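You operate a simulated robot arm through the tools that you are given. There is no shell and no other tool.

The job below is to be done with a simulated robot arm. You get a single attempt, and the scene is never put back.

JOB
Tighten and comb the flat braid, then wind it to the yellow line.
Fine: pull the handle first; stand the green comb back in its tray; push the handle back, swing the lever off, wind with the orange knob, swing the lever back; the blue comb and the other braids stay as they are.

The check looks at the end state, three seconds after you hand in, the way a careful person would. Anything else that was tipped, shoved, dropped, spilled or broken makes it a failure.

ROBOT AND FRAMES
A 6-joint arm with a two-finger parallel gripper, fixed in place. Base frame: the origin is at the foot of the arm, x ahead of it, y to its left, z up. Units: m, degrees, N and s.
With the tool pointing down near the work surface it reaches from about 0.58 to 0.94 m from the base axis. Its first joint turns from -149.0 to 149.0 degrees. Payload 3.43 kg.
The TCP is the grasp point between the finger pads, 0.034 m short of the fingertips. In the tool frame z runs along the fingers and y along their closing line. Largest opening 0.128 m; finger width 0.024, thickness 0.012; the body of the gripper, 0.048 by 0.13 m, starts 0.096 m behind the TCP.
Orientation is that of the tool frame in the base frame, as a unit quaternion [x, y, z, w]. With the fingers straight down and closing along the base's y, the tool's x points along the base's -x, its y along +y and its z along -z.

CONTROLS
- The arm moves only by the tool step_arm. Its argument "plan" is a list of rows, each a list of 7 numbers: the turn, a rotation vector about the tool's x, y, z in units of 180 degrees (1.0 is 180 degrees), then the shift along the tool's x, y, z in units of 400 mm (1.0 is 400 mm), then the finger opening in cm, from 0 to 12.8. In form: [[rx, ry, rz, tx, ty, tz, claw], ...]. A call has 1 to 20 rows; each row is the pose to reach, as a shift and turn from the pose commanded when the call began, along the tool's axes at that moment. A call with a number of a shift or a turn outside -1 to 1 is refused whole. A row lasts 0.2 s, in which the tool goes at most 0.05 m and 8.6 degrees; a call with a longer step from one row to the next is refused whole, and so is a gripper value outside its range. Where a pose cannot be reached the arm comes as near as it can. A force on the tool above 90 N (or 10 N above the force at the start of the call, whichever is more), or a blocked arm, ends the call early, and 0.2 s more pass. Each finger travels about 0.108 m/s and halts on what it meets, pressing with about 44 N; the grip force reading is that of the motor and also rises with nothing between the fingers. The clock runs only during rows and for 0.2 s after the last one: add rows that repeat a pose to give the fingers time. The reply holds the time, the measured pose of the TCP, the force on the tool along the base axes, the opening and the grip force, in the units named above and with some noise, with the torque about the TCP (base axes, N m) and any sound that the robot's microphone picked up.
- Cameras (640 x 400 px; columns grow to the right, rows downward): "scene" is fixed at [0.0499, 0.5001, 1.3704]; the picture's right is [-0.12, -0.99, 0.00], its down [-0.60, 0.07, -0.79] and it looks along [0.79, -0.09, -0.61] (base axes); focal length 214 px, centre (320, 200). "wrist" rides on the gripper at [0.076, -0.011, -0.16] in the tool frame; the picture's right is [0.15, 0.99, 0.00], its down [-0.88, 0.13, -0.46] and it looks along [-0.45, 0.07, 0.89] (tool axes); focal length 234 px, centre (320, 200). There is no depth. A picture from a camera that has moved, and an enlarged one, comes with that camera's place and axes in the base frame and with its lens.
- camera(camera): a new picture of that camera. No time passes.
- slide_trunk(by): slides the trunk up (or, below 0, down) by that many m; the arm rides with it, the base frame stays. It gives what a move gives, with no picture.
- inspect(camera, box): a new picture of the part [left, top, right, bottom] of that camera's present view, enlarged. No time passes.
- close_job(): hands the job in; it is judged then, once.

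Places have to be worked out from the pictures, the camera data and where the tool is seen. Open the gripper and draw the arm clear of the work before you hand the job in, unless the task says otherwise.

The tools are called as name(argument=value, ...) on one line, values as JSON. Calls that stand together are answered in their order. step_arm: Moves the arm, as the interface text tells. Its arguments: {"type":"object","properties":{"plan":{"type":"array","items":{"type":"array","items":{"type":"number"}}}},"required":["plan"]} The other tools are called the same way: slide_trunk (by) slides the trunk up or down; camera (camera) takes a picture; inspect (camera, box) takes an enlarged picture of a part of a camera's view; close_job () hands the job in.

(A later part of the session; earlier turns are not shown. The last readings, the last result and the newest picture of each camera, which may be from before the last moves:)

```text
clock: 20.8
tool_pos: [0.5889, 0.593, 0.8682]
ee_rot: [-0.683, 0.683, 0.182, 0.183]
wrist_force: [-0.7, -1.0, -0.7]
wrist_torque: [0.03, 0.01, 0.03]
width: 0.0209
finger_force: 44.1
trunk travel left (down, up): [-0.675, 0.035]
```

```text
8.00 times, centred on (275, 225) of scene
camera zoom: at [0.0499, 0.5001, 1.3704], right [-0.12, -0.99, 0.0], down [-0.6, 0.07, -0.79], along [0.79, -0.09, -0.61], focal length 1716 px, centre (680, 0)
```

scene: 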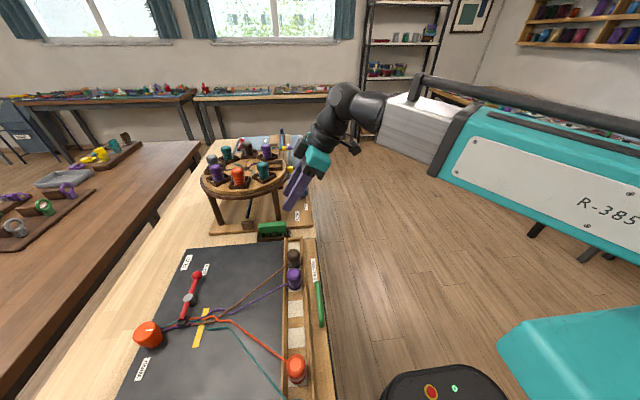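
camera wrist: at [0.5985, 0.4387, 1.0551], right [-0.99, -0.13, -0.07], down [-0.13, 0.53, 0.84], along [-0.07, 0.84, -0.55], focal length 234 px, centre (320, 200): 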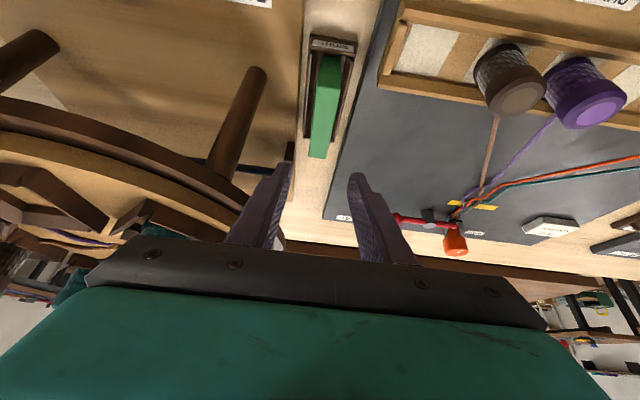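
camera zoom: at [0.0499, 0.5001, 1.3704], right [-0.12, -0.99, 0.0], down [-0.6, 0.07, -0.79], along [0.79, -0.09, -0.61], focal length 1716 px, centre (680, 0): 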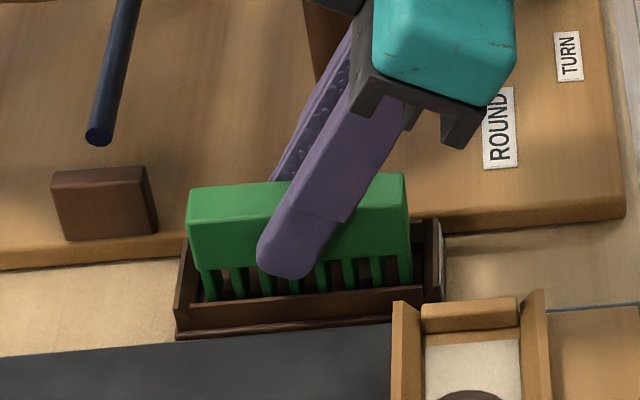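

The comb is held (width 20.9 mm, 44 N). I lift straight up out of the tray, then back away from the round table toward -x.

step_arm(plan=[[0, 0, 0, -0.01875, 0, -0.0325, 1.2], [0, 0, 0, -0.0375, 0, -0.065, 1.2], [0, 0, 0, -0.0563, 0.0375, -0.0974, 1.2], [0, 0, 0, -0.0875, 0.1, -0.1516, 1.2], [0, 0, 0, -0.1125, 0.1625, -0.1949, 1.2], [0, 0, 0, -0.1375, 0.225, -0.2382, 1.2], [0, 0, 0, -0.1375, 0.225, -0.2382, 1.2]])

camera(camera="scene")

camera(camera="wrist")

```text
clock: 22.4
tool_pos: [0.4989, 0.5937, 0.978]
ee_rot: [-0.682, 0.684, 0.183, 0.183]
wrist_force: [-0.8, -0.2, -0.3]
wrist_torque: [-0.02, -0.02, 0.03]
width: 0.0213
finger_force: 44.3
trunk travel left (down, up): [-0.675, 0.035]
```

```text
taken
```

scene: 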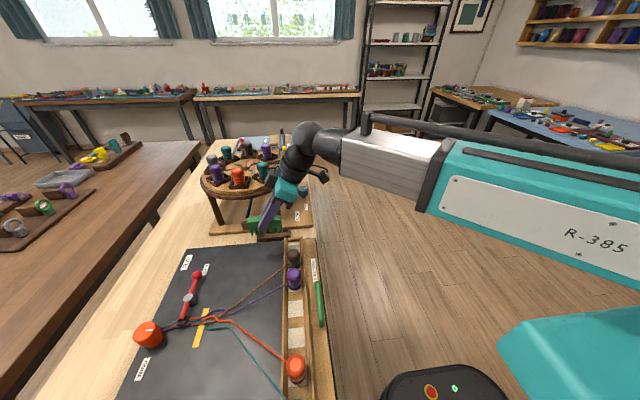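

```text
taken
camera wrist: at [0.5092, 0.4479, 1.078], right [-0.99, -0.13, -0.07], down [-0.13, 0.54, 0.83], along [-0.07, 0.84, -0.55], focal length 234 px, centre (320, 200)
```

wrist: 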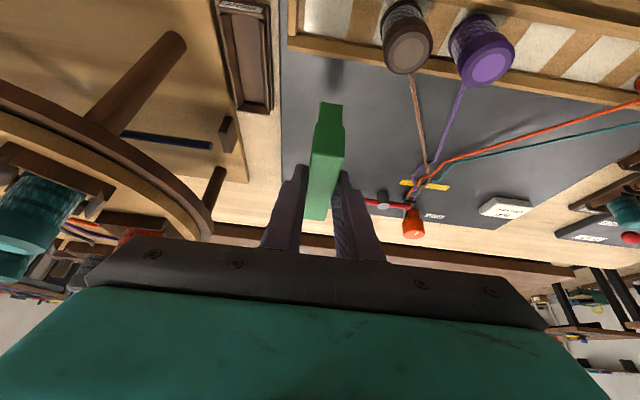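

The comb is out cleanly, and the tray is empty. Now I turn the tool -90° about the vertical so the comb lies along x, while moving over the mat.

step_arm(plan=[[0.0227, 0, 0.0394, -0.013, 0.0316, 0.0075, 1.2], [0.0455, 0, 0.0787, -0.026, 0.0632, 0.015, 1.2], [0.0682, 0, 0.1181, -0.039, 0.0948, 0.0225, 1.2], [0.0909, 0, 0.1575, -0.052, 0.1264, 0.03, 1.2], [0.1136, 0, 0.1968, -0.065, 0.158, 0.0375, 1.2], [0.1364, 0, 0.2362, -0.078, 0.1895, 0.045, 1.2], [0.1591, 0, 0.2755, -0.091, 0.2211, 0.0525, 1.2], [0.1818, 0, 0.3149, -0.104, 0.2527, 0.06, 1.2], [0.2045, 0, 0.3543, -0.117, 0.2843, 0.0675, 1.2], [0.2273, 0, 0.3936, -0.13, 0.3159, 0.075, 1.2], [0.25, 0, 0.433, -0.143, 0.3475, 0.0825, 1.2], [0.25, 0, 0.433, -0.143, 0.3475, 0.0825, 1.2]])

camera(camera="scene")

camera(camera="wrist")

```text
clock: 25.0
tool_pos: [0.3591, 0.6588, 0.9766]
ee_rot: [0.002, 0.966, -0.001, 0.259]
wrist_force: [-0.4, 0.0, 1.5]
wrist_torque: [-0.02, 0.03, 0.0]
width: 0.012
finger_force: 0.1
trunk travel left (down, up): [-0.675, 0.035]
```

```text
taken
```

scene: 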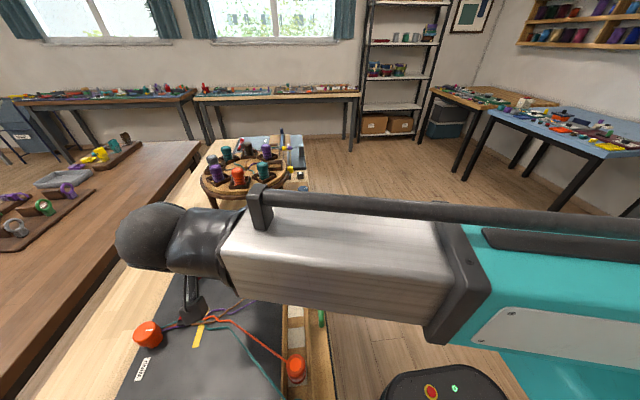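

```text
taken
camera wrist: at [0.2134, 0.6473, 1.0777], right [-0.12, 0.99, -0.07], down [0.53, 0.13, 0.84], along [0.84, 0.06, -0.55], focal length 234 px, centre (320, 200)
```

wrist: 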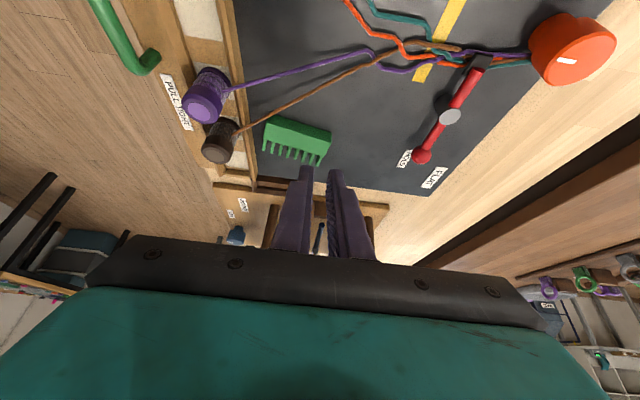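

The grip reads 12 mm and 0 N, so the comb slipped out during the turn and is lying on the mat. I'll look closely at where and how it lies before doing anything else.

inspect(camera="wrist", box=[220, 90, 360, 200])

inspect(camera="wrist", box=[340, 0, 500, 110])

```text
3.64 times, centred on (290, 145) of wrist
camera zoom: at [0.2134, 0.6473, 1.0777], right [-0.12, 0.99, -0.07], down [0.53, 0.13, 0.84], along [0.84, 0.06, -0.55], focal length 852 px, centre (429, 400)
```

zoom: 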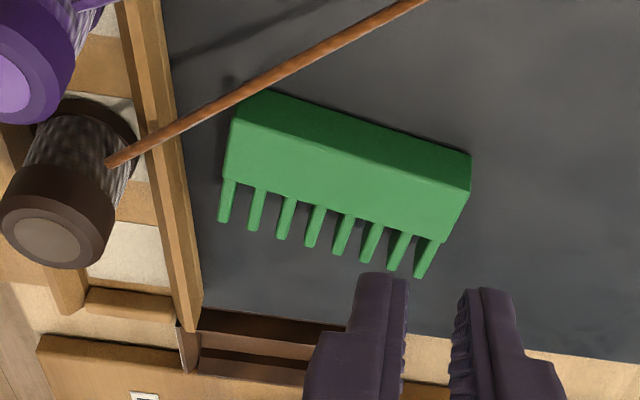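

```text
3.64 times, centred on (420, 55) of wrist
camera zoom: at [0.2134, 0.6473, 1.0777], right [-0.12, 0.99, -0.07], down [0.53, 0.13, 0.84], along [0.84, 0.06, -0.55], focal length 852 px, centre (-44, 727)
```

zoom: 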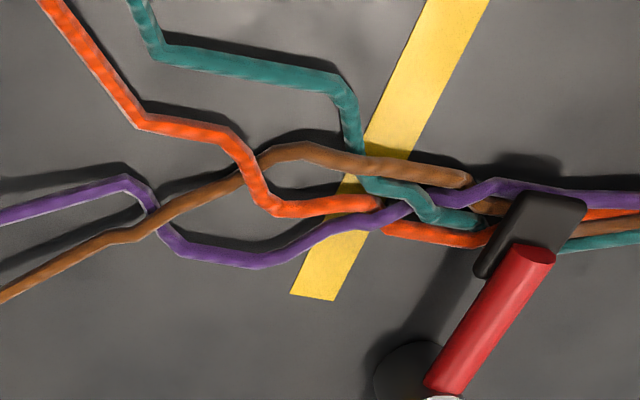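

The comb lies flat near (0.463, 0.625), teeth pointing +x, its -y end only about 12 mm from the rack wall; the braid and threads look undisturbed. To recover it, I'll move it flat a little away from the rack, then regrip and stand it up. First I bring the empty tool back to vertical and raise it.

step_arm(plan=[[0, 0.042, 0, -0.0125, 0, -0.0217, 2], [0, 0.084, 0, -0.025, 0, -0.0433, 4], [0, 0.126, 0, -0.0375, 0, -0.065, 6], [0, 0.1667, 0, -0.05, 0, -0.0866, 8], [0, 0.1667, 0, -0.05, 0, -0.0866, 8]])

camera(camera="wrist")

```text
clock: 26.2
tool_pos: [0.3589, 0.659, 1.0189]
ee_rot: [0.0, 1.0, 0.0, 0.0]
wrist_force: [1.0, 0.1, 0.3]
wrist_torque: [0.02, 0.01, -0.01]
width: 0.0801
finger_force: 0.1
trunk travel left (down, up): [-0.675, 0.035]
```

```text
taken
camera wrist: at [0.2834, 0.6469, 1.1775], right [-0.15, 0.99, 0.0], down [0.88, 0.13, 0.45], along [0.45, 0.07, -0.89], focal length 234 px, centre (320, 200)
```

wrist: 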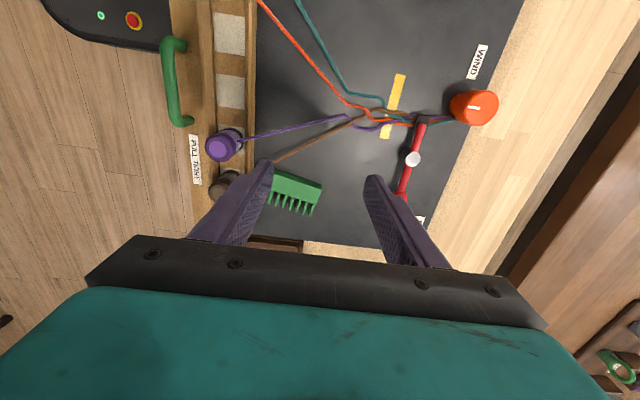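

I'll zoom in from this second viewpoint to fix the comb's exact position and yaw.

inspect(camera="wrist", box=[255, 150, 345, 225])

inspect(camera="wrist", box=[320, 60, 430, 150])

inspect(camera="scene", box=[180, 220, 320, 330])

```text
5.33 times, centred on (300, 188) of wrist
camera zoom: at [0.2834, 0.6469, 1.1775], right [-0.15, 0.99, 0.0], down [0.88, 0.13, 0.45], along [0.45, 0.07, -0.89], focal length 1249 px, centre (427, 267)
```

zoom: 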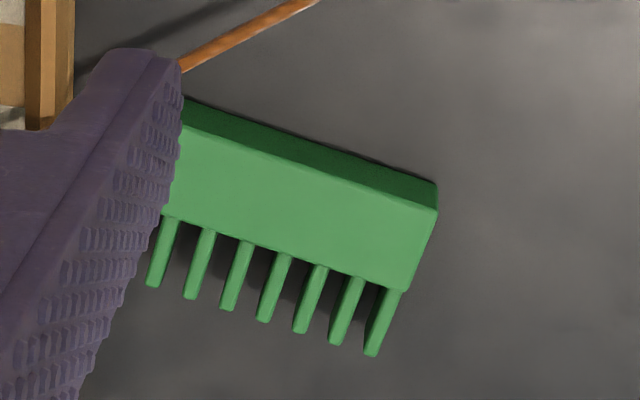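

```text
4.44 times, centred on (375, 105) of wrist
camera zoom: at [0.2834, 0.6469, 1.1775], right [-0.15, 0.99, 0.0], down [0.88, 0.13, 0.45], along [0.45, 0.07, -0.89], focal length 1041 px, centre (76, 622)
```

zoom: 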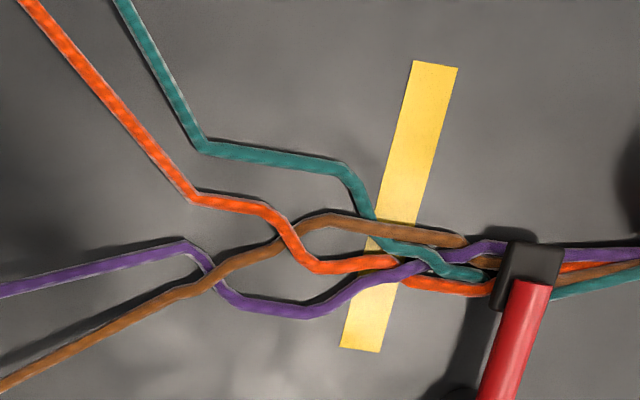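

```text
3.64 times, centred on (250, 275) of scene
camera zoom: at [0.0499, 0.5001, 1.3704], right [-0.12, -0.99, 0.0], down [-0.6, 0.07, -0.79], along [0.79, -0.09, -0.61], focal length 780 px, centre (574, -73)
```

zoom: 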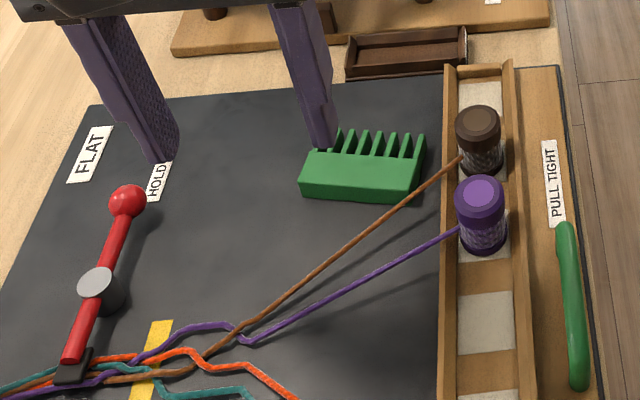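

Refined pose: comb yaw about 12°, block centre about (0.450, 0.628), top face to teeth tips about 6 cm. I turn the vertical tool so it closes along the teeth direction and hover over it.

step_arm(plan=[[0, 0, -0.0431, -0.0266, -0.0086, 0.01, 9], [0, 0, -0.0862, -0.0533, -0.0172, 0.02, 9], [0, 0, -0.1293, -0.0799, -0.0258, 0.03, 9], [0, 0, -0.1724, -0.1065, -0.0344, 0.04, 9], [0, 0, -0.2156, -0.1332, -0.043, 0.06, 9], [0, 0, -0.2587, -0.1598, -0.0516, 0.08, 9], [0, 0, -0.3018, -0.1864, -0.0602, 0.1, 9], [0, 0, -0.3449, -0.213, -0.0688, 0.125, 9], [0, 0, -0.388, -0.2397, -0.0774, 0.15, 9], [0, 0, -0.4311, -0.2663, -0.086, 0.1725, 9], [0, 0, -0.4311, -0.2663, -0.086, 0.1725, 9]])

camera(camera="wrist")

inspect(camera="scene", box=[180, 200, 320, 310])

```text
clock: 28.6
tool_pos: [0.4658, 0.6242, 0.9482]
ee_rot: [-0.627, 0.779, 0.0, 0.0]
wrist_force: [-0.5, -0.8, -0.3]
wrist_torque: [0.01, -0.04, 0.0]
width: 0.09
finger_force: 0.1
trunk travel left (down, up): [-0.675, 0.035]
```

```text
taken
camera wrist: at [0.4605, 0.5473, 1.1077], right [-1.0, 0.07, 0.0], down [0.06, 0.89, 0.46], along [0.03, 0.46, -0.89], focal length 234 px, centre (320, 200)
```

wrist: 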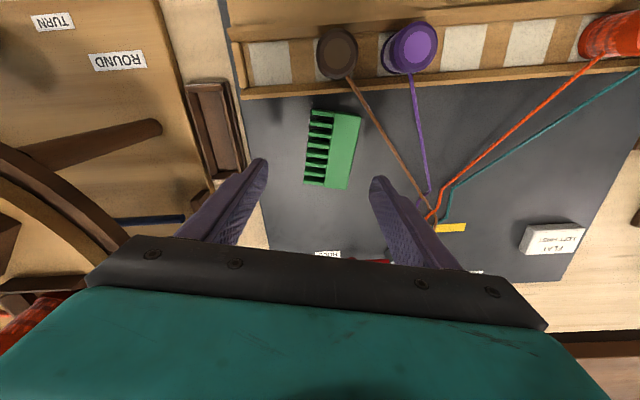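

```text
3.64 times, centred on (250, 255) of scene
camera zoom: at [0.0499, 0.5001, 1.3704], right [-0.12, -0.99, 0.0], down [-0.6, 0.07, -0.79], along [0.79, -0.09, -0.61], focal length 780 px, centre (574, 0)
```

zoom: 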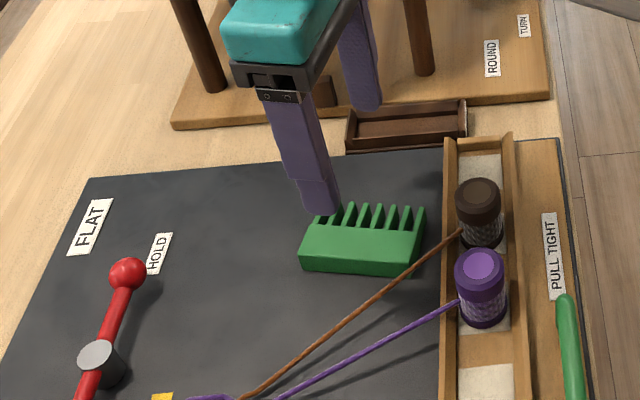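

Now I check the comb's location against the fingers in zoom.

inspect(camera="wrist", box=[240, 80, 420, 220])

```text
2.86 times, centred on (330, 150) of wrist
camera zoom: at [0.4605, 0.5473, 1.1077], right [-1.0, 0.07, 0.0], down [0.06, 0.89, 0.46], along [0.03, 0.46, -0.89], focal length 669 px, centre (291, 343)
```

zoom: 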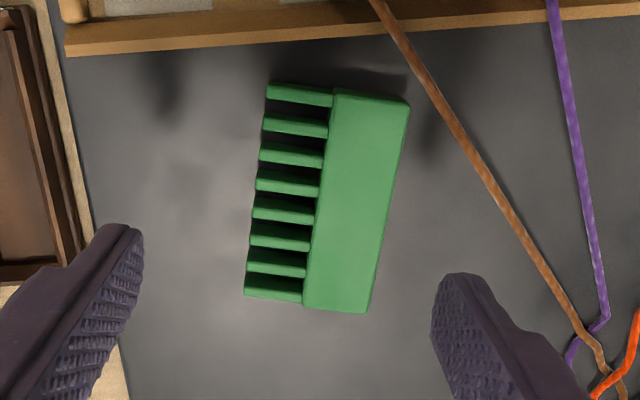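

The comb's grip centre is about 12 mm further toward -x than the fingers' centre. I correct that and lower to just above the comb.

step_arm(plan=[[0, 0, 0, 0.003, 0.0153, 0.07, 9], [0, 0, 0, 0.0067, 0.0305, 0.14, 9], [0, 0, 0, 0.0067, 0.0305, 0.19, 9], [0, 0, 0, 0.0067, 0.0305, 0.19, 9]])

inspect(camera="wrist", box=[210, 80, 430, 260])

inspect(camera="scene", box=[200, 220, 300, 300])

```text
clock: 29.6
tool_pos: [0.4536, 0.6248, 0.8718]
ee_rot: [-0.626, 0.78, 0.0, -0.001]
wrist_force: [1.0, -0.4, 1.0]
wrist_torque: [-0.03, -0.03, 0.0]
width: 0.0901
finger_force: 0.1
trunk travel left (down, up): [-0.675, 0.035]
```

```text
2.22 times, centred on (320, 170) of wrist
camera zoom: at [0.448, 0.5473, 1.0315], right [-1.0, 0.07, 0.0], down [0.06, 0.89, 0.46], along [0.03, 0.45, -0.89], focal length 520 px, centre (320, 267)
```

zoom: 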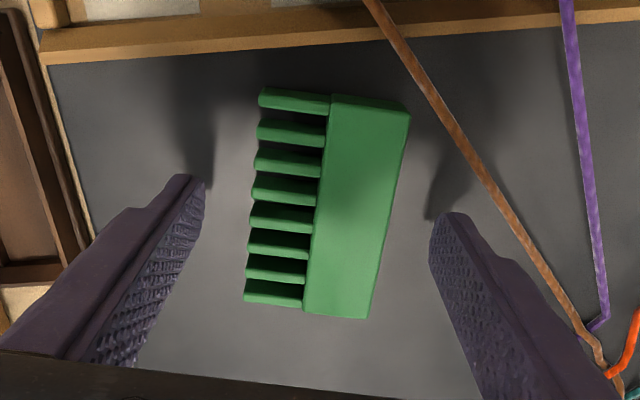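

```text
5.00 times, centred on (250, 260) of scene
camera zoom: at [0.0499, 0.5001, 1.3704], right [-0.12, -0.99, 0.0], down [-0.6, 0.07, -0.79], along [0.79, -0.09, -0.61], focal length 1072 px, centre (670, -100)
```

zoom: 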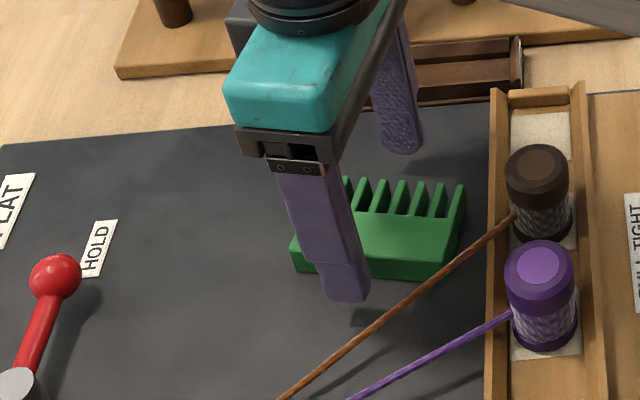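

Comparing the comb's apparent size between the two heights shows the mat surface is really at about z 0.825, so the lying comb spans z 0.825–0.845. It is centred within 3 mm, so I lower only 6 mm more (tips ≈0.832), checking the force.

step_arm(plan=[[0, 0, 0, 0.0076, 0, 0.005, 9], [0, 0, 0, 0.0076, 0, 0.01, 9], [0, 0, 0, 0.0076, 0, 0.015, 9], [0, 0, 0, 0.0076, 0, 0.015, 9]])

inspect(camera="scene", box=[210, 240, 280, 300])

```text
clock: 30.6
tool_pos: [0.4528, 0.6219, 0.8667]
ee_rot: [-0.627, 0.779, -0.001, 0.0]
wrist_force: [0.2, 0.0, 0.2]
wrist_torque: [-0.01, 0.02, -0.02]
width: 0.0901
finger_force: 0.1
trunk travel left (down, up): [-0.675, 0.035]
```

```text
6.67 times, centred on (245, 270) of scene
camera zoom: at [0.0499, 0.5001, 1.3704], right [-0.12, -0.99, 0.0], down [-0.6, 0.07, -0.79], along [0.79, -0.09, -0.61], focal length 1430 px, centre (820, -267)
```

zoom: 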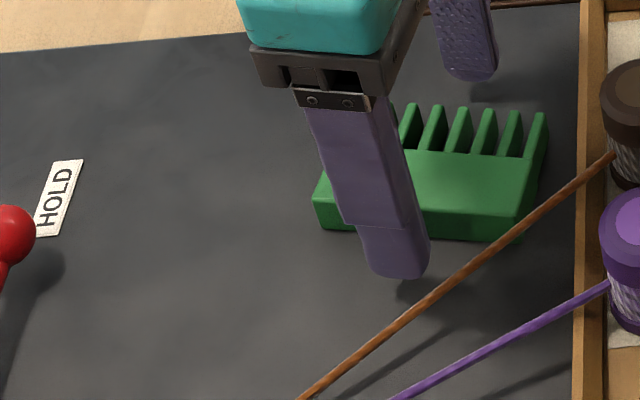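

The fingertips are just above the mat on either side of the comb, with about 2 cm to the brown thread. I close gently onto the comb.

step_arm(plan=[[0, 0, 0, 0, 0, 0, 7.5], [0, 0, 0, 0, 0, 0, 6.2], [0, 0, 0, 0, 0, 0, 5.0], [0, 0, 0, 0, 0, 0, 4.6], [0, 0, 0, 0, 0, 0, 4.6]])

inspect(camera="wrist", box=[210, 80, 430, 260])

inspect(camera="scene", box=[210, 240, 280, 300])

```text
clock: 31.8
tool_pos: [0.4524, 0.6211, 0.8662]
ee_rot: [-0.627, 0.779, 0.0, 0.0]
wrist_force: [-0.7, 0.9, 0.4]
wrist_torque: [0.0, 0.01, 0.01]
width: 0.0548
finger_force: 43.7
trunk travel left (down, up): [-0.675, 0.035]
```

```text
2.22 times, centred on (320, 170) of wrist
camera zoom: at [0.4472, 0.5444, 1.026], right [-1.0, 0.07, 0.0], down [0.06, 0.89, 0.46], along [0.03, 0.45, -0.89], focal length 520 px, centre (320, 267)
```

zoom: 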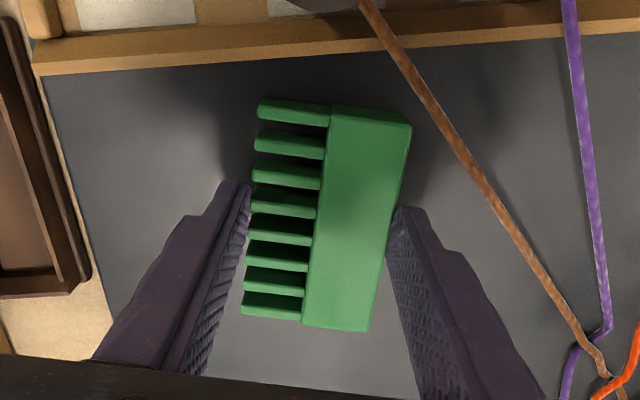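

```text
6.67 times, centred on (245, 270) of scene
camera zoom: at [0.0499, 0.5001, 1.3704], right [-0.12, -0.99, 0.0], down [-0.6, 0.07, -0.79], along [0.79, -0.09, -0.61], focal length 1430 px, centre (820, -267)
```

zoom: 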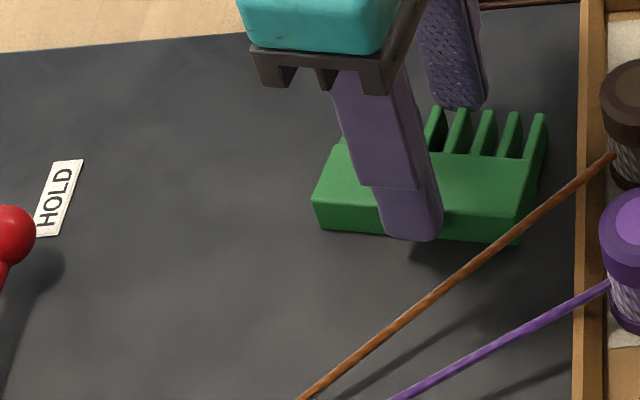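

The comb is held between its top and teeth tips (54.8 mm). I lift it 6 mm, slide it slowly about 45 mm away from the rack with a small yaw to square it up, and set it back down flat.

step_arm(plan=[[0, 0, 0, 0, 0, -0.008, 4.6], [0, 0, 0, 0, 0, -0.018, 4.6], [0, 0, -0.01, -0.02, -0.004, -0.018, 4.6], [0, 0, -0.02, -0.04, -0.008, -0.018, 4.6], [0, 0, -0.03, -0.06, -0.0123, -0.018, 4.6], [0, 0, -0.04, -0.08, -0.0165, -0.018, 4.6], [0, 0, -0.05, -0.1, -0.0206, -0.018, 4.6], [0, 0, -0.06, -0.1206, -0.0248, -0.018, 4.6], [0, 0, -0.06, -0.1206, -0.0248, -0.018, 4.6]])

inspect(camera="wrist", box=[210, 80, 430, 260])

inspect(camera="scene", box=[200, 230, 280, 300])

```text
clock: 33.8
tool_pos: [0.473, 0.6665, 0.8742]
ee_rot: [-0.698, 0.716, 0.0, 0.0]
wrist_force: [0.1, -0.1, -0.6]
wrist_torque: [-0.01, 0.01, -0.03]
width: 0.0548
finger_force: 44.3
trunk travel left (down, up): [-0.675, 0.035]
```

```text
2.22 times, centred on (320, 170) of wrist
camera zoom: at [0.4823, 0.5901, 1.0335], right [-0.99, -0.12, 0.0], down [-0.11, 0.88, 0.46], along [-0.05, 0.45, -0.89], focal length 520 px, centre (320, 267)
```

zoom: 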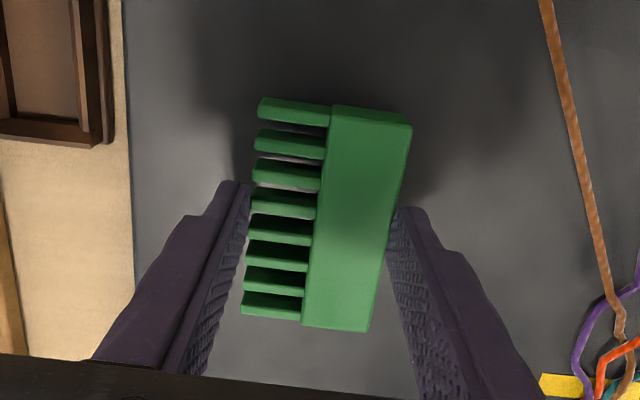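

```text
5.71 times, centred on (240, 265) of scene
camera zoom: at [0.0499, 0.5001, 1.3704], right [-0.12, -0.99, 0.0], down [-0.6, 0.07, -0.79], along [0.79, -0.09, -0.61], focal length 1226 px, centre (777, -171)
```

zoom: 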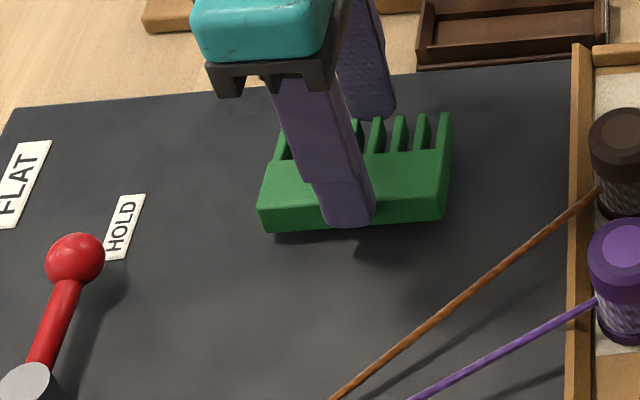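

The hold is steady. I lower it back onto the mat, open, and lift clear.

step_arm(plan=[[0, 0, 0, 0, 0, 0.01, 4.6], [0, 0, 0, 0, 0, 0.0185, 4.6], [0, 0, 0, 0, 0, 0.0185, 5.6], [0, 0, 0, 0, 0, 0.0185, 6.6], [0, 0, 0, 0, 0, 0.0185, 7.6], [0, 0, 0, 0, 0, -0.03, 7.6], [0, 0, 0, 0, 0, -0.13, 7.6], [0, 0, 0, 0, 0, -0.23, 7.6]])

inspect(camera="wrist", box=[240, 80, 420, 220])

inspect(camera="scene", box=[180, 220, 320, 330])

```text
clock: 35.6
tool_pos: [0.4731, 0.6658, 0.9664]
ee_rot: [-0.697, 0.717, 0.0, 0.001]
wrist_force: [0.3, 0.7, 0.4]
wrist_torque: [0.04, 0.01, -0.02]
width: 0.0761
finger_force: 0.0
trunk travel left (down, up): [-0.675, 0.035]
```

```text
2.86 times, centred on (330, 150) of wrist
camera zoom: at [0.4824, 0.5898, 1.1257], right [-0.99, -0.12, 0.0], down [-0.1, 0.88, 0.46], along [-0.05, 0.45, -0.89], focal length 669 px, centre (291, 343)
```

zoom: 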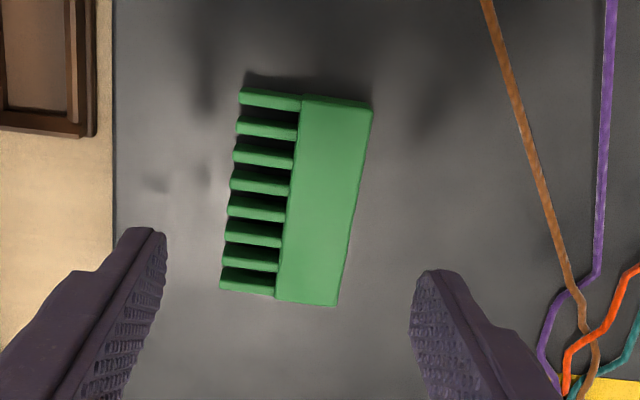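

```text
3.64 times, centred on (250, 275) of scene
camera zoom: at [0.0499, 0.5001, 1.3704], right [-0.12, -0.99, 0.0], down [-0.6, 0.07, -0.79], along [0.79, -0.09, -0.61], focal length 780 px, centre (574, -73)
```

zoom: 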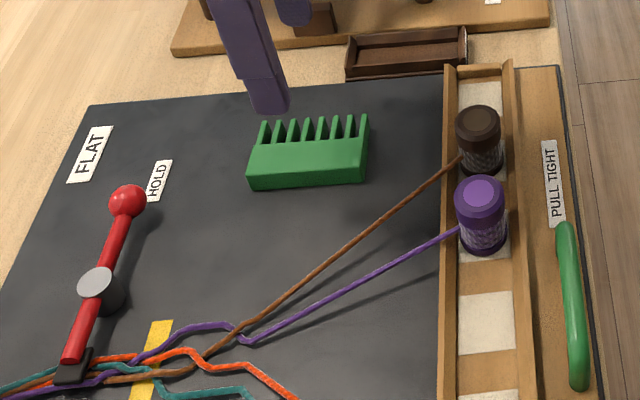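

The comb now lies squared up: block centre about (0.4595, 0.667), ends at y 0.623 and 0.711, teeth toward +x. Next I turn the tool back to close along y, set back toward -x and at height.

step_arm(plan=[[0, 0, 0.0447, 0, 0.0166, 0, 8], [0, 0, 0.0894, 0, 0.0332, 0, 8.5], [0, 0, 0.1341, 0, 0.0498, 0, 9], [0, 0, 0.1788, 0, 0.0664, 0, 9.5], [0, 0, 0.2235, 0, 0.083, 0, 10], [0, 0, 0.2682, 0, 0.0995, 0, 10.5], [0, 0, 0.3129, 0, 0.1161, 0, 11], [0, 0, 0.3576, 0, 0.1327, 0, 11], [0, 0, 0.4023, 0, 0.1493, 0, 11], [0, 0, 0.447, 0, 0.1659, 0, 11], [0, 0, 0.4917, 0, 0.1825, 0, 11], [0, 0, 0.4917, 0, 0.1825, 0, 11]])

```text
clock: 38.2
tool_pos: [0.4, 0.6677, 0.9663]
ee_rot: [0.002, 1.0, 0.0, -0.001]
wrist_force: [-0.1, -0.7, -0.1]
wrist_torque: [0.02, -0.01, 0.02]
width: 0.1101
finger_force: 0.2
trunk travel left (down, up): [-0.675, 0.035]
```

The tool closes along y again, open 11 cm. I now lean it 50° (body toward -x) at this height.

step_arm(plan=[[0, -0.046, 0, 0, 0, 0, 11], [0, -0.092, 0, 0, 0, 0, 11], [0, -0.138, 0, 0, 0, 0, 11], [0, -0.184, 0, 0, 0, 0, 11], [0, -0.23, 0, 0, 0, 0, 11], [0, -0.2778, 0, 0, 0, 0, 11], [0, -0.2778, 0, 0, 0, 0, 11]])

camera(camera="wrist")

camera(camera="scene")

```text
clock: 39.8
tool_pos: [0.3998, 0.6685, 0.9663]
ee_rot: [0.002, 0.906, -0.001, 0.423]
wrist_force: [-0.4, 0.4, -0.4]
wrist_torque: [0.01, -0.01, -0.01]
width: 0.11
finger_force: 0.1
trunk travel left (down, up): [-0.675, 0.035]
```

```text
taken
camera wrist: at [0.2287, 0.6575, 1.0099], right [-0.09, 0.99, -0.11], down [0.22, 0.13, 0.97], along [0.97, 0.06, -0.22], focal length 234 px, centre (320, 200)
```

wrist: 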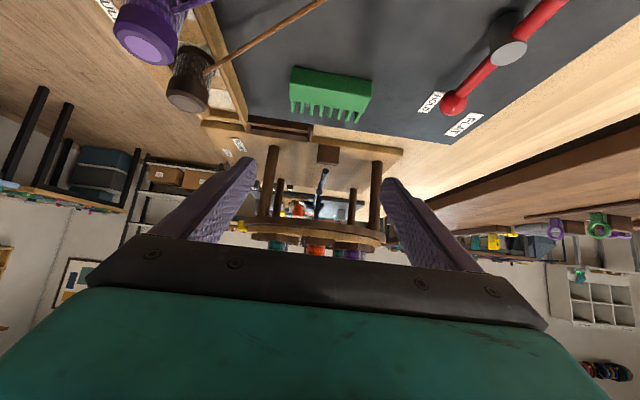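

```text
taken
```

scene: 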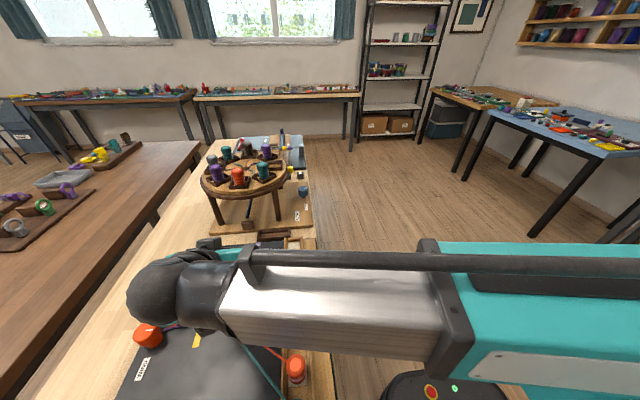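

Lean reached. I lower in stages toward the comb's ends, stopping at z≈0.89 for a check.

step_arm(plan=[[0, 0, 0, 0.0305, -0.0015, 0.0622, 11], [0, 0, 0, 0.061, -0.003, 0.1245, 11], [0, 0, 0, 0.0914, -0.004, 0.1867, 11], [0, 0, 0, 0.0914, -0.004, 0.1867, 11]])

camera(camera="wrist")

camera(camera="scene")

```text
clock: 40.8
tool_pos: [0.4338, 0.6663, 0.8888]
ee_rot: [0.001, 0.906, -0.001, 0.423]
wrist_force: [0.5, -0.8, -0.5]
wrist_torque: [0.02, -0.01, 0.03]
width: 0.1101
finger_force: 0.0
trunk travel left (down, up): [-0.675, 0.035]
```

```text
taken
camera wrist: at [0.2625, 0.6554, 0.9338], right [-0.09, 0.99, -0.11], down [0.22, 0.13, 0.97], along [0.97, 0.06, -0.23], focal length 234 px, centre (320, 200)
```

wrist: 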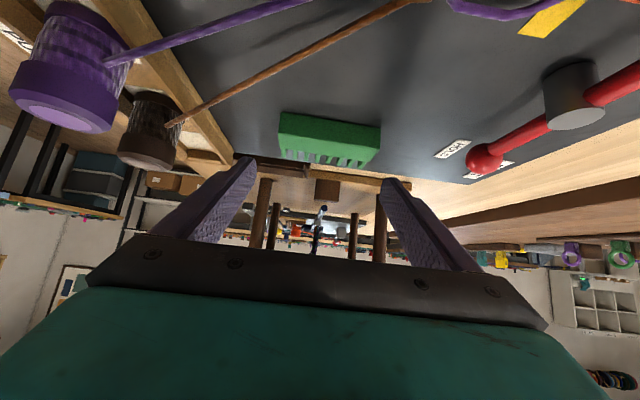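

```text
taken
```

scene: 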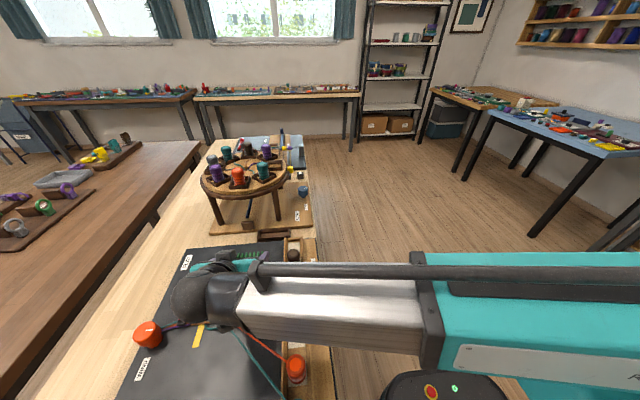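

The comb is centred between the fingers, and the wrist (z≈1.05) stays well above the bobbins. I lower 27 mm in small steps, watching the force.

step_arm(plan=[[0, 0, 0, 0.013, 0.002, 0.0108, 11], [0, 0, 0, 0.026, 0.002, 0.0217, 11], [0, 0, 0, 0.039, 0.002, 0.0325, 11], [0, 0, 0, 0.0517, 0.002, 0.0434, 11], [0, 0, 0, 0.0517, 0.002, 0.0434, 11]])

inspect(camera="wrist", box=[220, 80, 420, 220])

inspect(camera="scene", box=[150, 220, 330, 390])

```text
clock: 42.0
tool_pos: [0.4341, 0.6668, 0.8624]
ee_rot: [0.001, 0.906, 0.0, 0.423]
wrist_force: [0.2, -0.1, -0.6]
wrist_torque: [-0.03, 0.02, -0.02]
width: 0.1101
finger_force: 0.0
trunk travel left (down, up): [-0.675, 0.035]
```

```text
2.86 times, centred on (320, 150) of wrist
camera zoom: at [0.2627, 0.6565, 0.9072], right [-0.09, 0.99, -0.11], down [0.22, 0.13, 0.97], along [0.97, 0.06, -0.23], focal length 669 px, centre (320, 343)
```

zoom: 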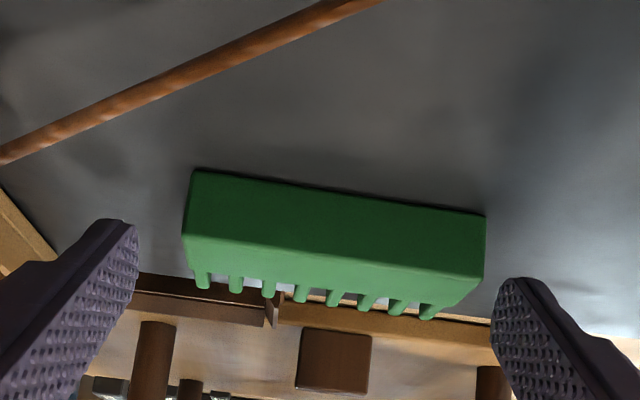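

```text
2.35 times, centred on (240, 305) of scene
camera zoom: at [0.0499, 0.5001, 1.3704], right [-0.12, -0.99, 0.0], down [-0.6, 0.07, -0.79], along [0.79, -0.09, -0.61], focal length 505 px, centre (508, -47)
```

zoom: 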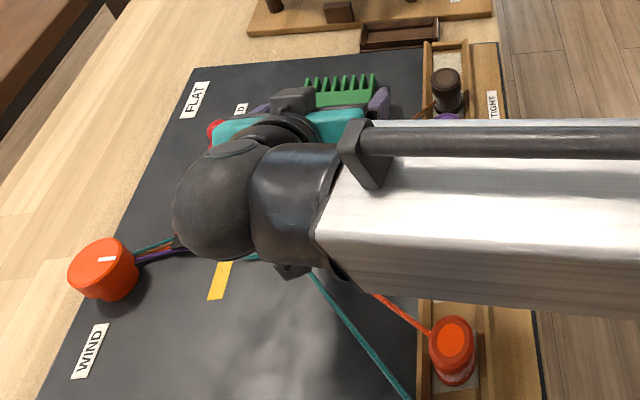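

The tips are level with the comb's ends, just above the mat. I go 3 mm lower and close along its length.

step_arm(plan=[[0, 0, 0, 0.0057, 0, 0.0048, 11], [0, 0, 0, 0.0057, 0, 0.0048, 10], [0, 0, 0, 0.0057, 0, 0.0048, 9], [0, 0, 0, 0.0057, 0, 0.0048, 8], [0, 0, 0, 0.0057, 0, 0.0048, 8], [0, 0, 0, 0.0057, 0, 0.0048, 8]])

inspect(camera="wrist", box=[220, 80, 420, 220])

```text
clock: 43.4
tool_pos: [0.4331, 0.6682, 0.8601]
ee_rot: [0.002, 0.906, -0.001, 0.423]
wrist_force: [0.1, -0.4, 0.6]
wrist_torque: [0.02, -0.02, -0.01]
width: 0.0887
finger_force: 43.7
trunk travel left (down, up): [-0.675, 0.035]
```

```text
2.86 times, centred on (320, 150) of wrist
camera zoom: at [0.2627, 0.6565, 0.9042], right [-0.09, 0.99, -0.11], down [0.22, 0.13, 0.97], along [0.97, 0.06, -0.23], focal length 669 px, centre (320, 343)
```

zoom: 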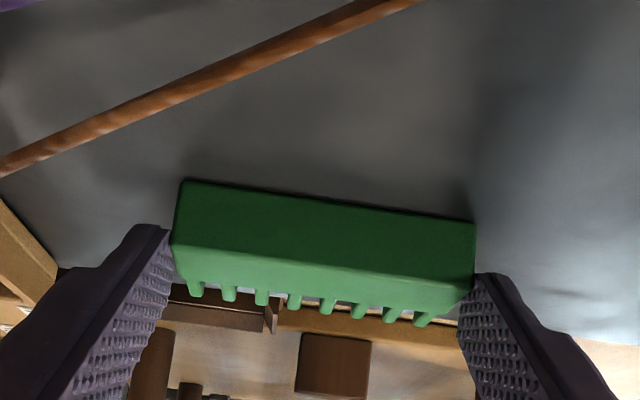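

The comb is gripped by its ends (88.7 mm, 44 N). I lift slowly and check the hold.

step_arm(plan=[[0, 0, 0, -0.0096, 0, -0.008, 8], [0, 0, 0, -0.0192, 0, -0.0161, 8], [0, 0, 0, -0.0383, 0, -0.0321, 8], [0, 0, 0, -0.0574, 0, -0.0482, 8], [0, 0, 0, -0.0766, 0, -0.0643, 8], [0, 0, 0, -0.0958, 0, -0.0804, 8], [0, 0, 0, -0.115, 0, -0.0965, 8], [0, 0, 0, -0.134, 0, -0.1125, 8], [0, 0, 0, -0.134, 0, -0.1125, 8]])

camera(camera="wrist")

```text
clock: 45.4
tool_pos: [0.4336, 0.6673, 0.9305]
ee_rot: [0.002, 0.906, -0.001, 0.423]
wrist_force: [-0.3, -1.3, -1.4]
wrist_torque: [0.01, 0.02, -0.03]
width: 0.089
finger_force: 44.2
trunk travel left (down, up): [-0.675, 0.035]
```

```text
taken
camera wrist: at [0.2622, 0.6566, 0.9744], right [-0.09, 0.99, -0.11], down [0.22, 0.13, 0.97], along [0.97, 0.06, -0.23], focal length 234 px, centre (320, 200)
```

wrist: 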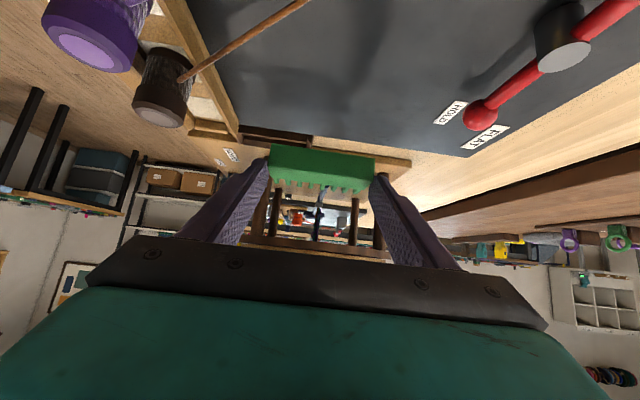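

It holds firmly. I now yaw it slowly (4° per row), first 60°.

step_arm(plan=[[-0.017, 0, -0.0143, -0.0046, -0.0015, 0.0029, 8], [-0.034, 0, -0.0286, -0.0092, -0.003, 0.0058, 8], [-0.0511, 0, -0.0429, -0.0138, -0.0045, 0.0086, 8], [-0.0681, 0, -0.0572, -0.0184, -0.006, 0.0115, 8], [-0.0851, 0, -0.0714, -0.023, -0.0075, 0.0144, 8], [-0.1021, 0, -0.0857, -0.0276, -0.009, 0.0173, 8], [-0.1191, 0, -0.1, -0.0322, -0.0105, 0.0202, 8], [-0.1362, 0, -0.1143, -0.0368, -0.012, 0.023, 8], [-0.1532, 0, -0.1286, -0.0414, -0.0135, 0.0259, 8], [-0.1702, 0, -0.1429, -0.046, -0.015, 0.0288, 8], [-0.1872, 0, -0.1572, -0.0506, -0.0165, 0.0317, 8], [-0.2042, 0, -0.1715, -0.0552, -0.018, 0.0346, 8], [-0.2213, 0, -0.1858, -0.0598, -0.0195, 0.0374, 8], [-0.2383, 0, -0.2001, -0.0644, -0.021, 0.0403, 8], [-0.2553, 0, -0.2143, -0.069, -0.0225, 0.0432, 8], [-0.2553, 0, -0.2143, -0.069, -0.0225, 0.0432, 8]])

camera(camera="wrist")

camera(camera="scene")

```text
clock: 48.8
tool_pos: [0.4641, 0.6583, 0.9403]
ee_rot: [-0.452, 0.785, 0.211, 0.366]
wrist_force: [0.4, 0.1, -1.1]
wrist_torque: [-0.02, -0.02, -0.02]
width: 0.0887
finger_force: 43.8
trunk travel left (down, up): [-0.675, 0.035]
```

```text
taken
camera wrist: at [0.3883, 0.5044, 0.9843], right [-0.9, 0.42, -0.11], down [0.0, 0.25, 0.97], along [0.43, 0.87, -0.23], focal length 234 px, centre (320, 200)
```

wrist: 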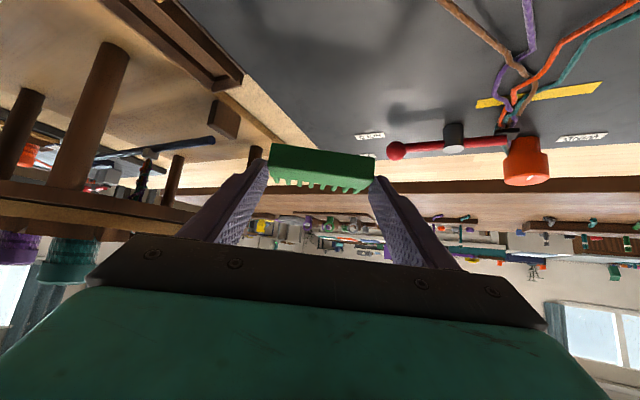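

```text
taken
```

scene: 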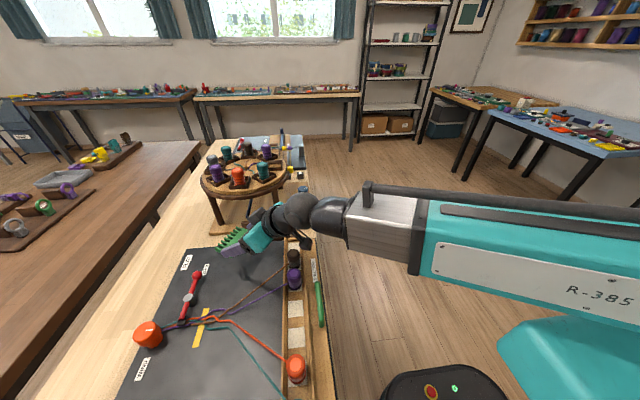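

Still held. I continue with the remaining 60° of yaw.

step_arm(plan=[[-0.017, 0, -0.0143, 0, 0, 0, 8], [-0.034, 0, -0.0286, 0, 0, 0, 8], [-0.0511, 0, -0.0429, 0, 0, 0, 8], [-0.0681, 0, -0.0572, 0, 0, 0, 8], [-0.0851, 0, -0.0714, 0, 0, 0, 8], [-0.1021, 0, -0.0857, 0, 0, 0, 8], [-0.1191, 0, -0.1, 0, 0, 0, 8], [-0.1362, 0, -0.1143, 0, 0, 0, 8], [-0.1532, 0, -0.1286, 0, 0, 0, 8], [-0.1702, 0, -0.1429, 0, 0, 0, 8], [-0.1872, 0, -0.1572, 0, 0, 0, 8], [-0.2042, 0, -0.1715, 0, 0, 0, 8], [-0.2213, 0, -0.1858, 0, 0, 0, 8], [-0.2383, 0, -0.2001, 0, 0, 0, 8], [-0.2553, 0, -0.2143, 0, 0, 0, 8], [-0.2553, 0, -0.2143, 0, 0, 0, 8]])

camera(camera="scene")

```text
clock: 52.2
tool_pos: [0.4644, 0.6586, 0.9403]
ee_rot: [0.784, -0.454, -0.366, -0.212]
wrist_force: [0.1, -0.4, -0.4]
wrist_torque: [-0.03, 0.01, -0.02]
width: 0.0886
finger_force: 43.6
trunk travel left (down, up): [-0.675, 0.035]
```

```text
taken
```

scene: 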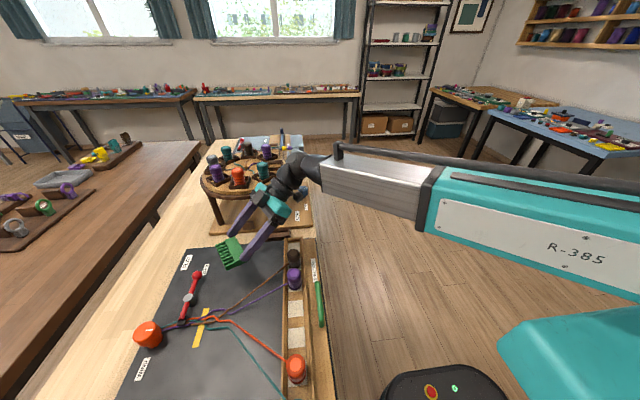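

Yaw complete and the comb is still held. Now I pivot about the closing axis (teeth toward down), first 45°.

step_arm(plan=[[0, 0.0208, 0, 0, 0, 0, 8], [0, 0.0417, 0, 0, 0, 0, 8], [0, 0.0625, 0, 0, 0, 0, 8], [0, 0.0833, 0, 0, 0, 0, 8], [0, 0.1042, 0, 0, 0, 0, 8], [0, 0.125, 0, 0, 0, 0, 8], [0, 0.1458, 0, 0, 0, 0, 8], [0, 0.1667, 0, 0, 0, 0, 8], [0, 0.1875, 0, 0, 0, 0, 8], [0, 0.2083, 0, 0, 0, 0, 8], [0, 0.2292, 0, 0, 0, 0, 8], [0, 0.25, 0, 0, 0, 0, 8], [0, 0.25, 0, 0, 0, 0, 8]])

camera(camera="scene")

camera(camera="wrist")

```text
clock: 55.0
tool_pos: [0.4641, 0.6582, 0.9399]
ee_rot: [0.865, -0.5, -0.038, -0.022]
wrist_force: [-0.4, 0.0, -0.1]
wrist_torque: [0.04, 0.02, 0.0]
width: 0.089
finger_force: 43.8
trunk travel left (down, up): [-0.675, 0.035]
```

```text
taken
```

scene: 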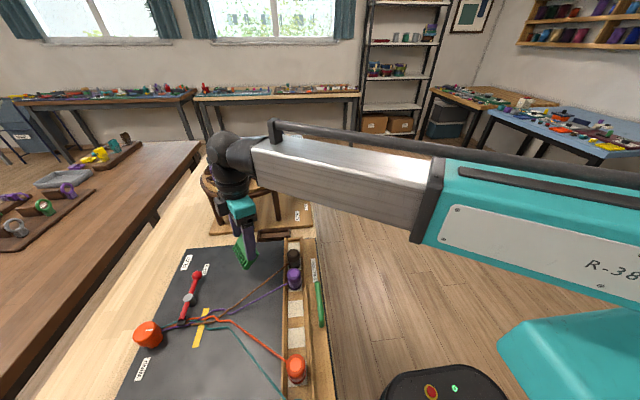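

```text
taken
camera wrist: at [0.5183, 0.5861, 1.0922], right [-0.79, -0.62, -0.01], down [-0.53, 0.66, 0.53], along [-0.32, 0.42, -0.85], focal length 234 px, centre (320, 200)
```

wrist: 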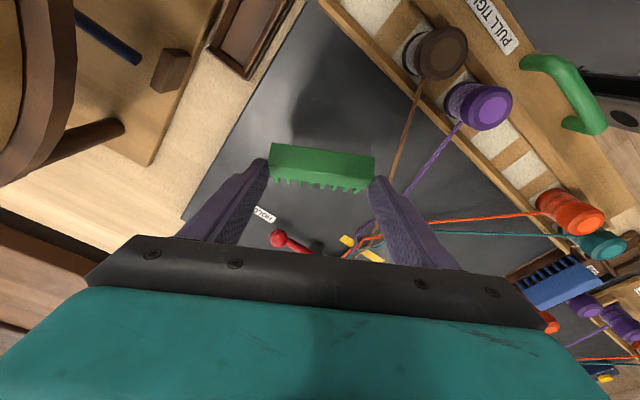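

Halfway and stable. I continue the remaining 45°.

step_arm(plan=[[0, 0.0208, 0, 0, 0, 0, 8], [0, 0.0417, 0, 0, 0, 0, 8], [0, 0.0625, 0, 0, 0, 0, 8], [0, 0.0833, 0, 0, 0, 0, 8], [0, 0.1042, 0, 0, 0, 0, 8], [0, 0.125, 0, 0, 0, 0, 8], [0, 0.1458, 0, 0, 0, 0, 8], [0, 0.1667, 0, 0, 0, 0, 8], [0, 0.1875, 0, 0, 0, 0, 8], [0, 0.2083, 0, 0, 0, 0, 8], [0, 0.2292, 0, 0, 0, 0, 8], [0, 0.25, 0, 0, 0, 0, 8], [0, 0.25, 0, 0, 0, 0, 8]])

camera(camera="scene")

inspect(camera="scene", box=[190, 210, 310, 300])

camera(camera="wrist")

```text
clock: 57.8
tool_pos: [0.4655, 0.6593, 0.9389]
ee_rot: [0.813, -0.471, 0.297, 0.172]
wrist_force: [0.8, 0.0, -0.7]
wrist_torque: [0.0, 0.03, -0.03]
width: 0.0887
finger_force: 43.9
trunk travel left (down, up): [-0.675, 0.035]
```

```text
taken
```

scene: 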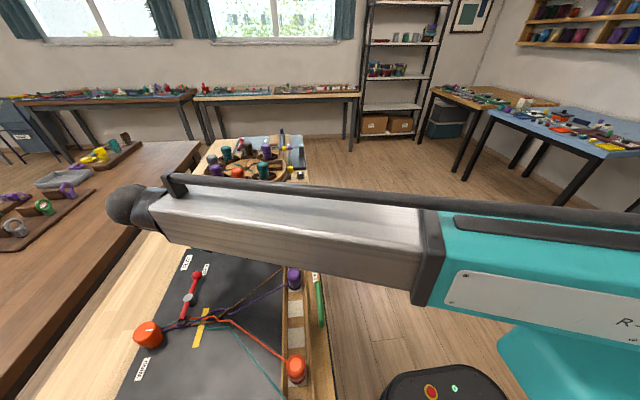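

```text
4.44 times, centred on (250, 255) of scene
camera zoom: at [0.0499, 0.5001, 1.3704], right [-0.12, -0.99, 0.0], down [-0.6, 0.07, -0.79], along [0.79, -0.09, -0.61], focal length 953 px, centre (631, -44)
```

zoom: 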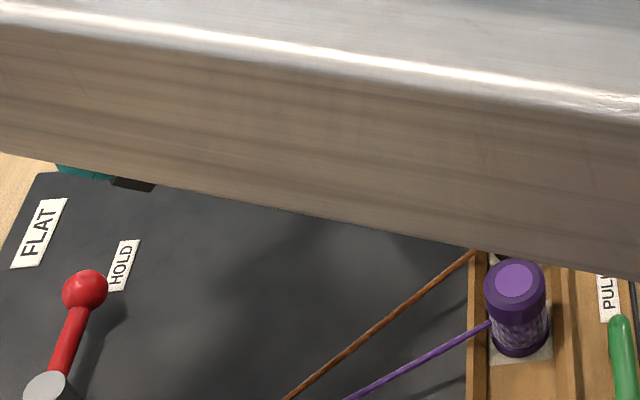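

```text
taken
camera wrist: at [0.4519, 0.7025, 1.1105], right [-0.8, -0.59, 0.09], down [-0.59, 0.77, -0.22], along [0.06, -0.23, -0.97], focal length 234 px, centre (320, 200)
```

wrist: 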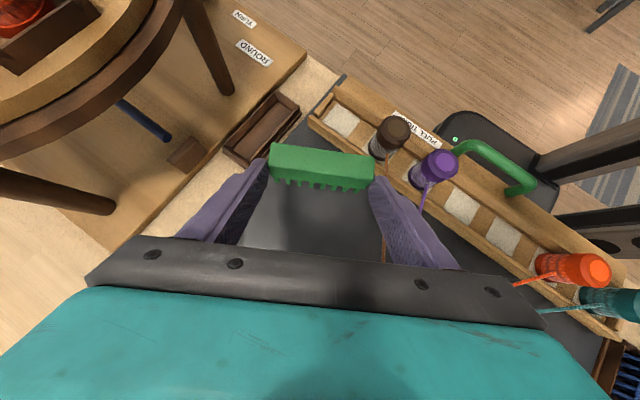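

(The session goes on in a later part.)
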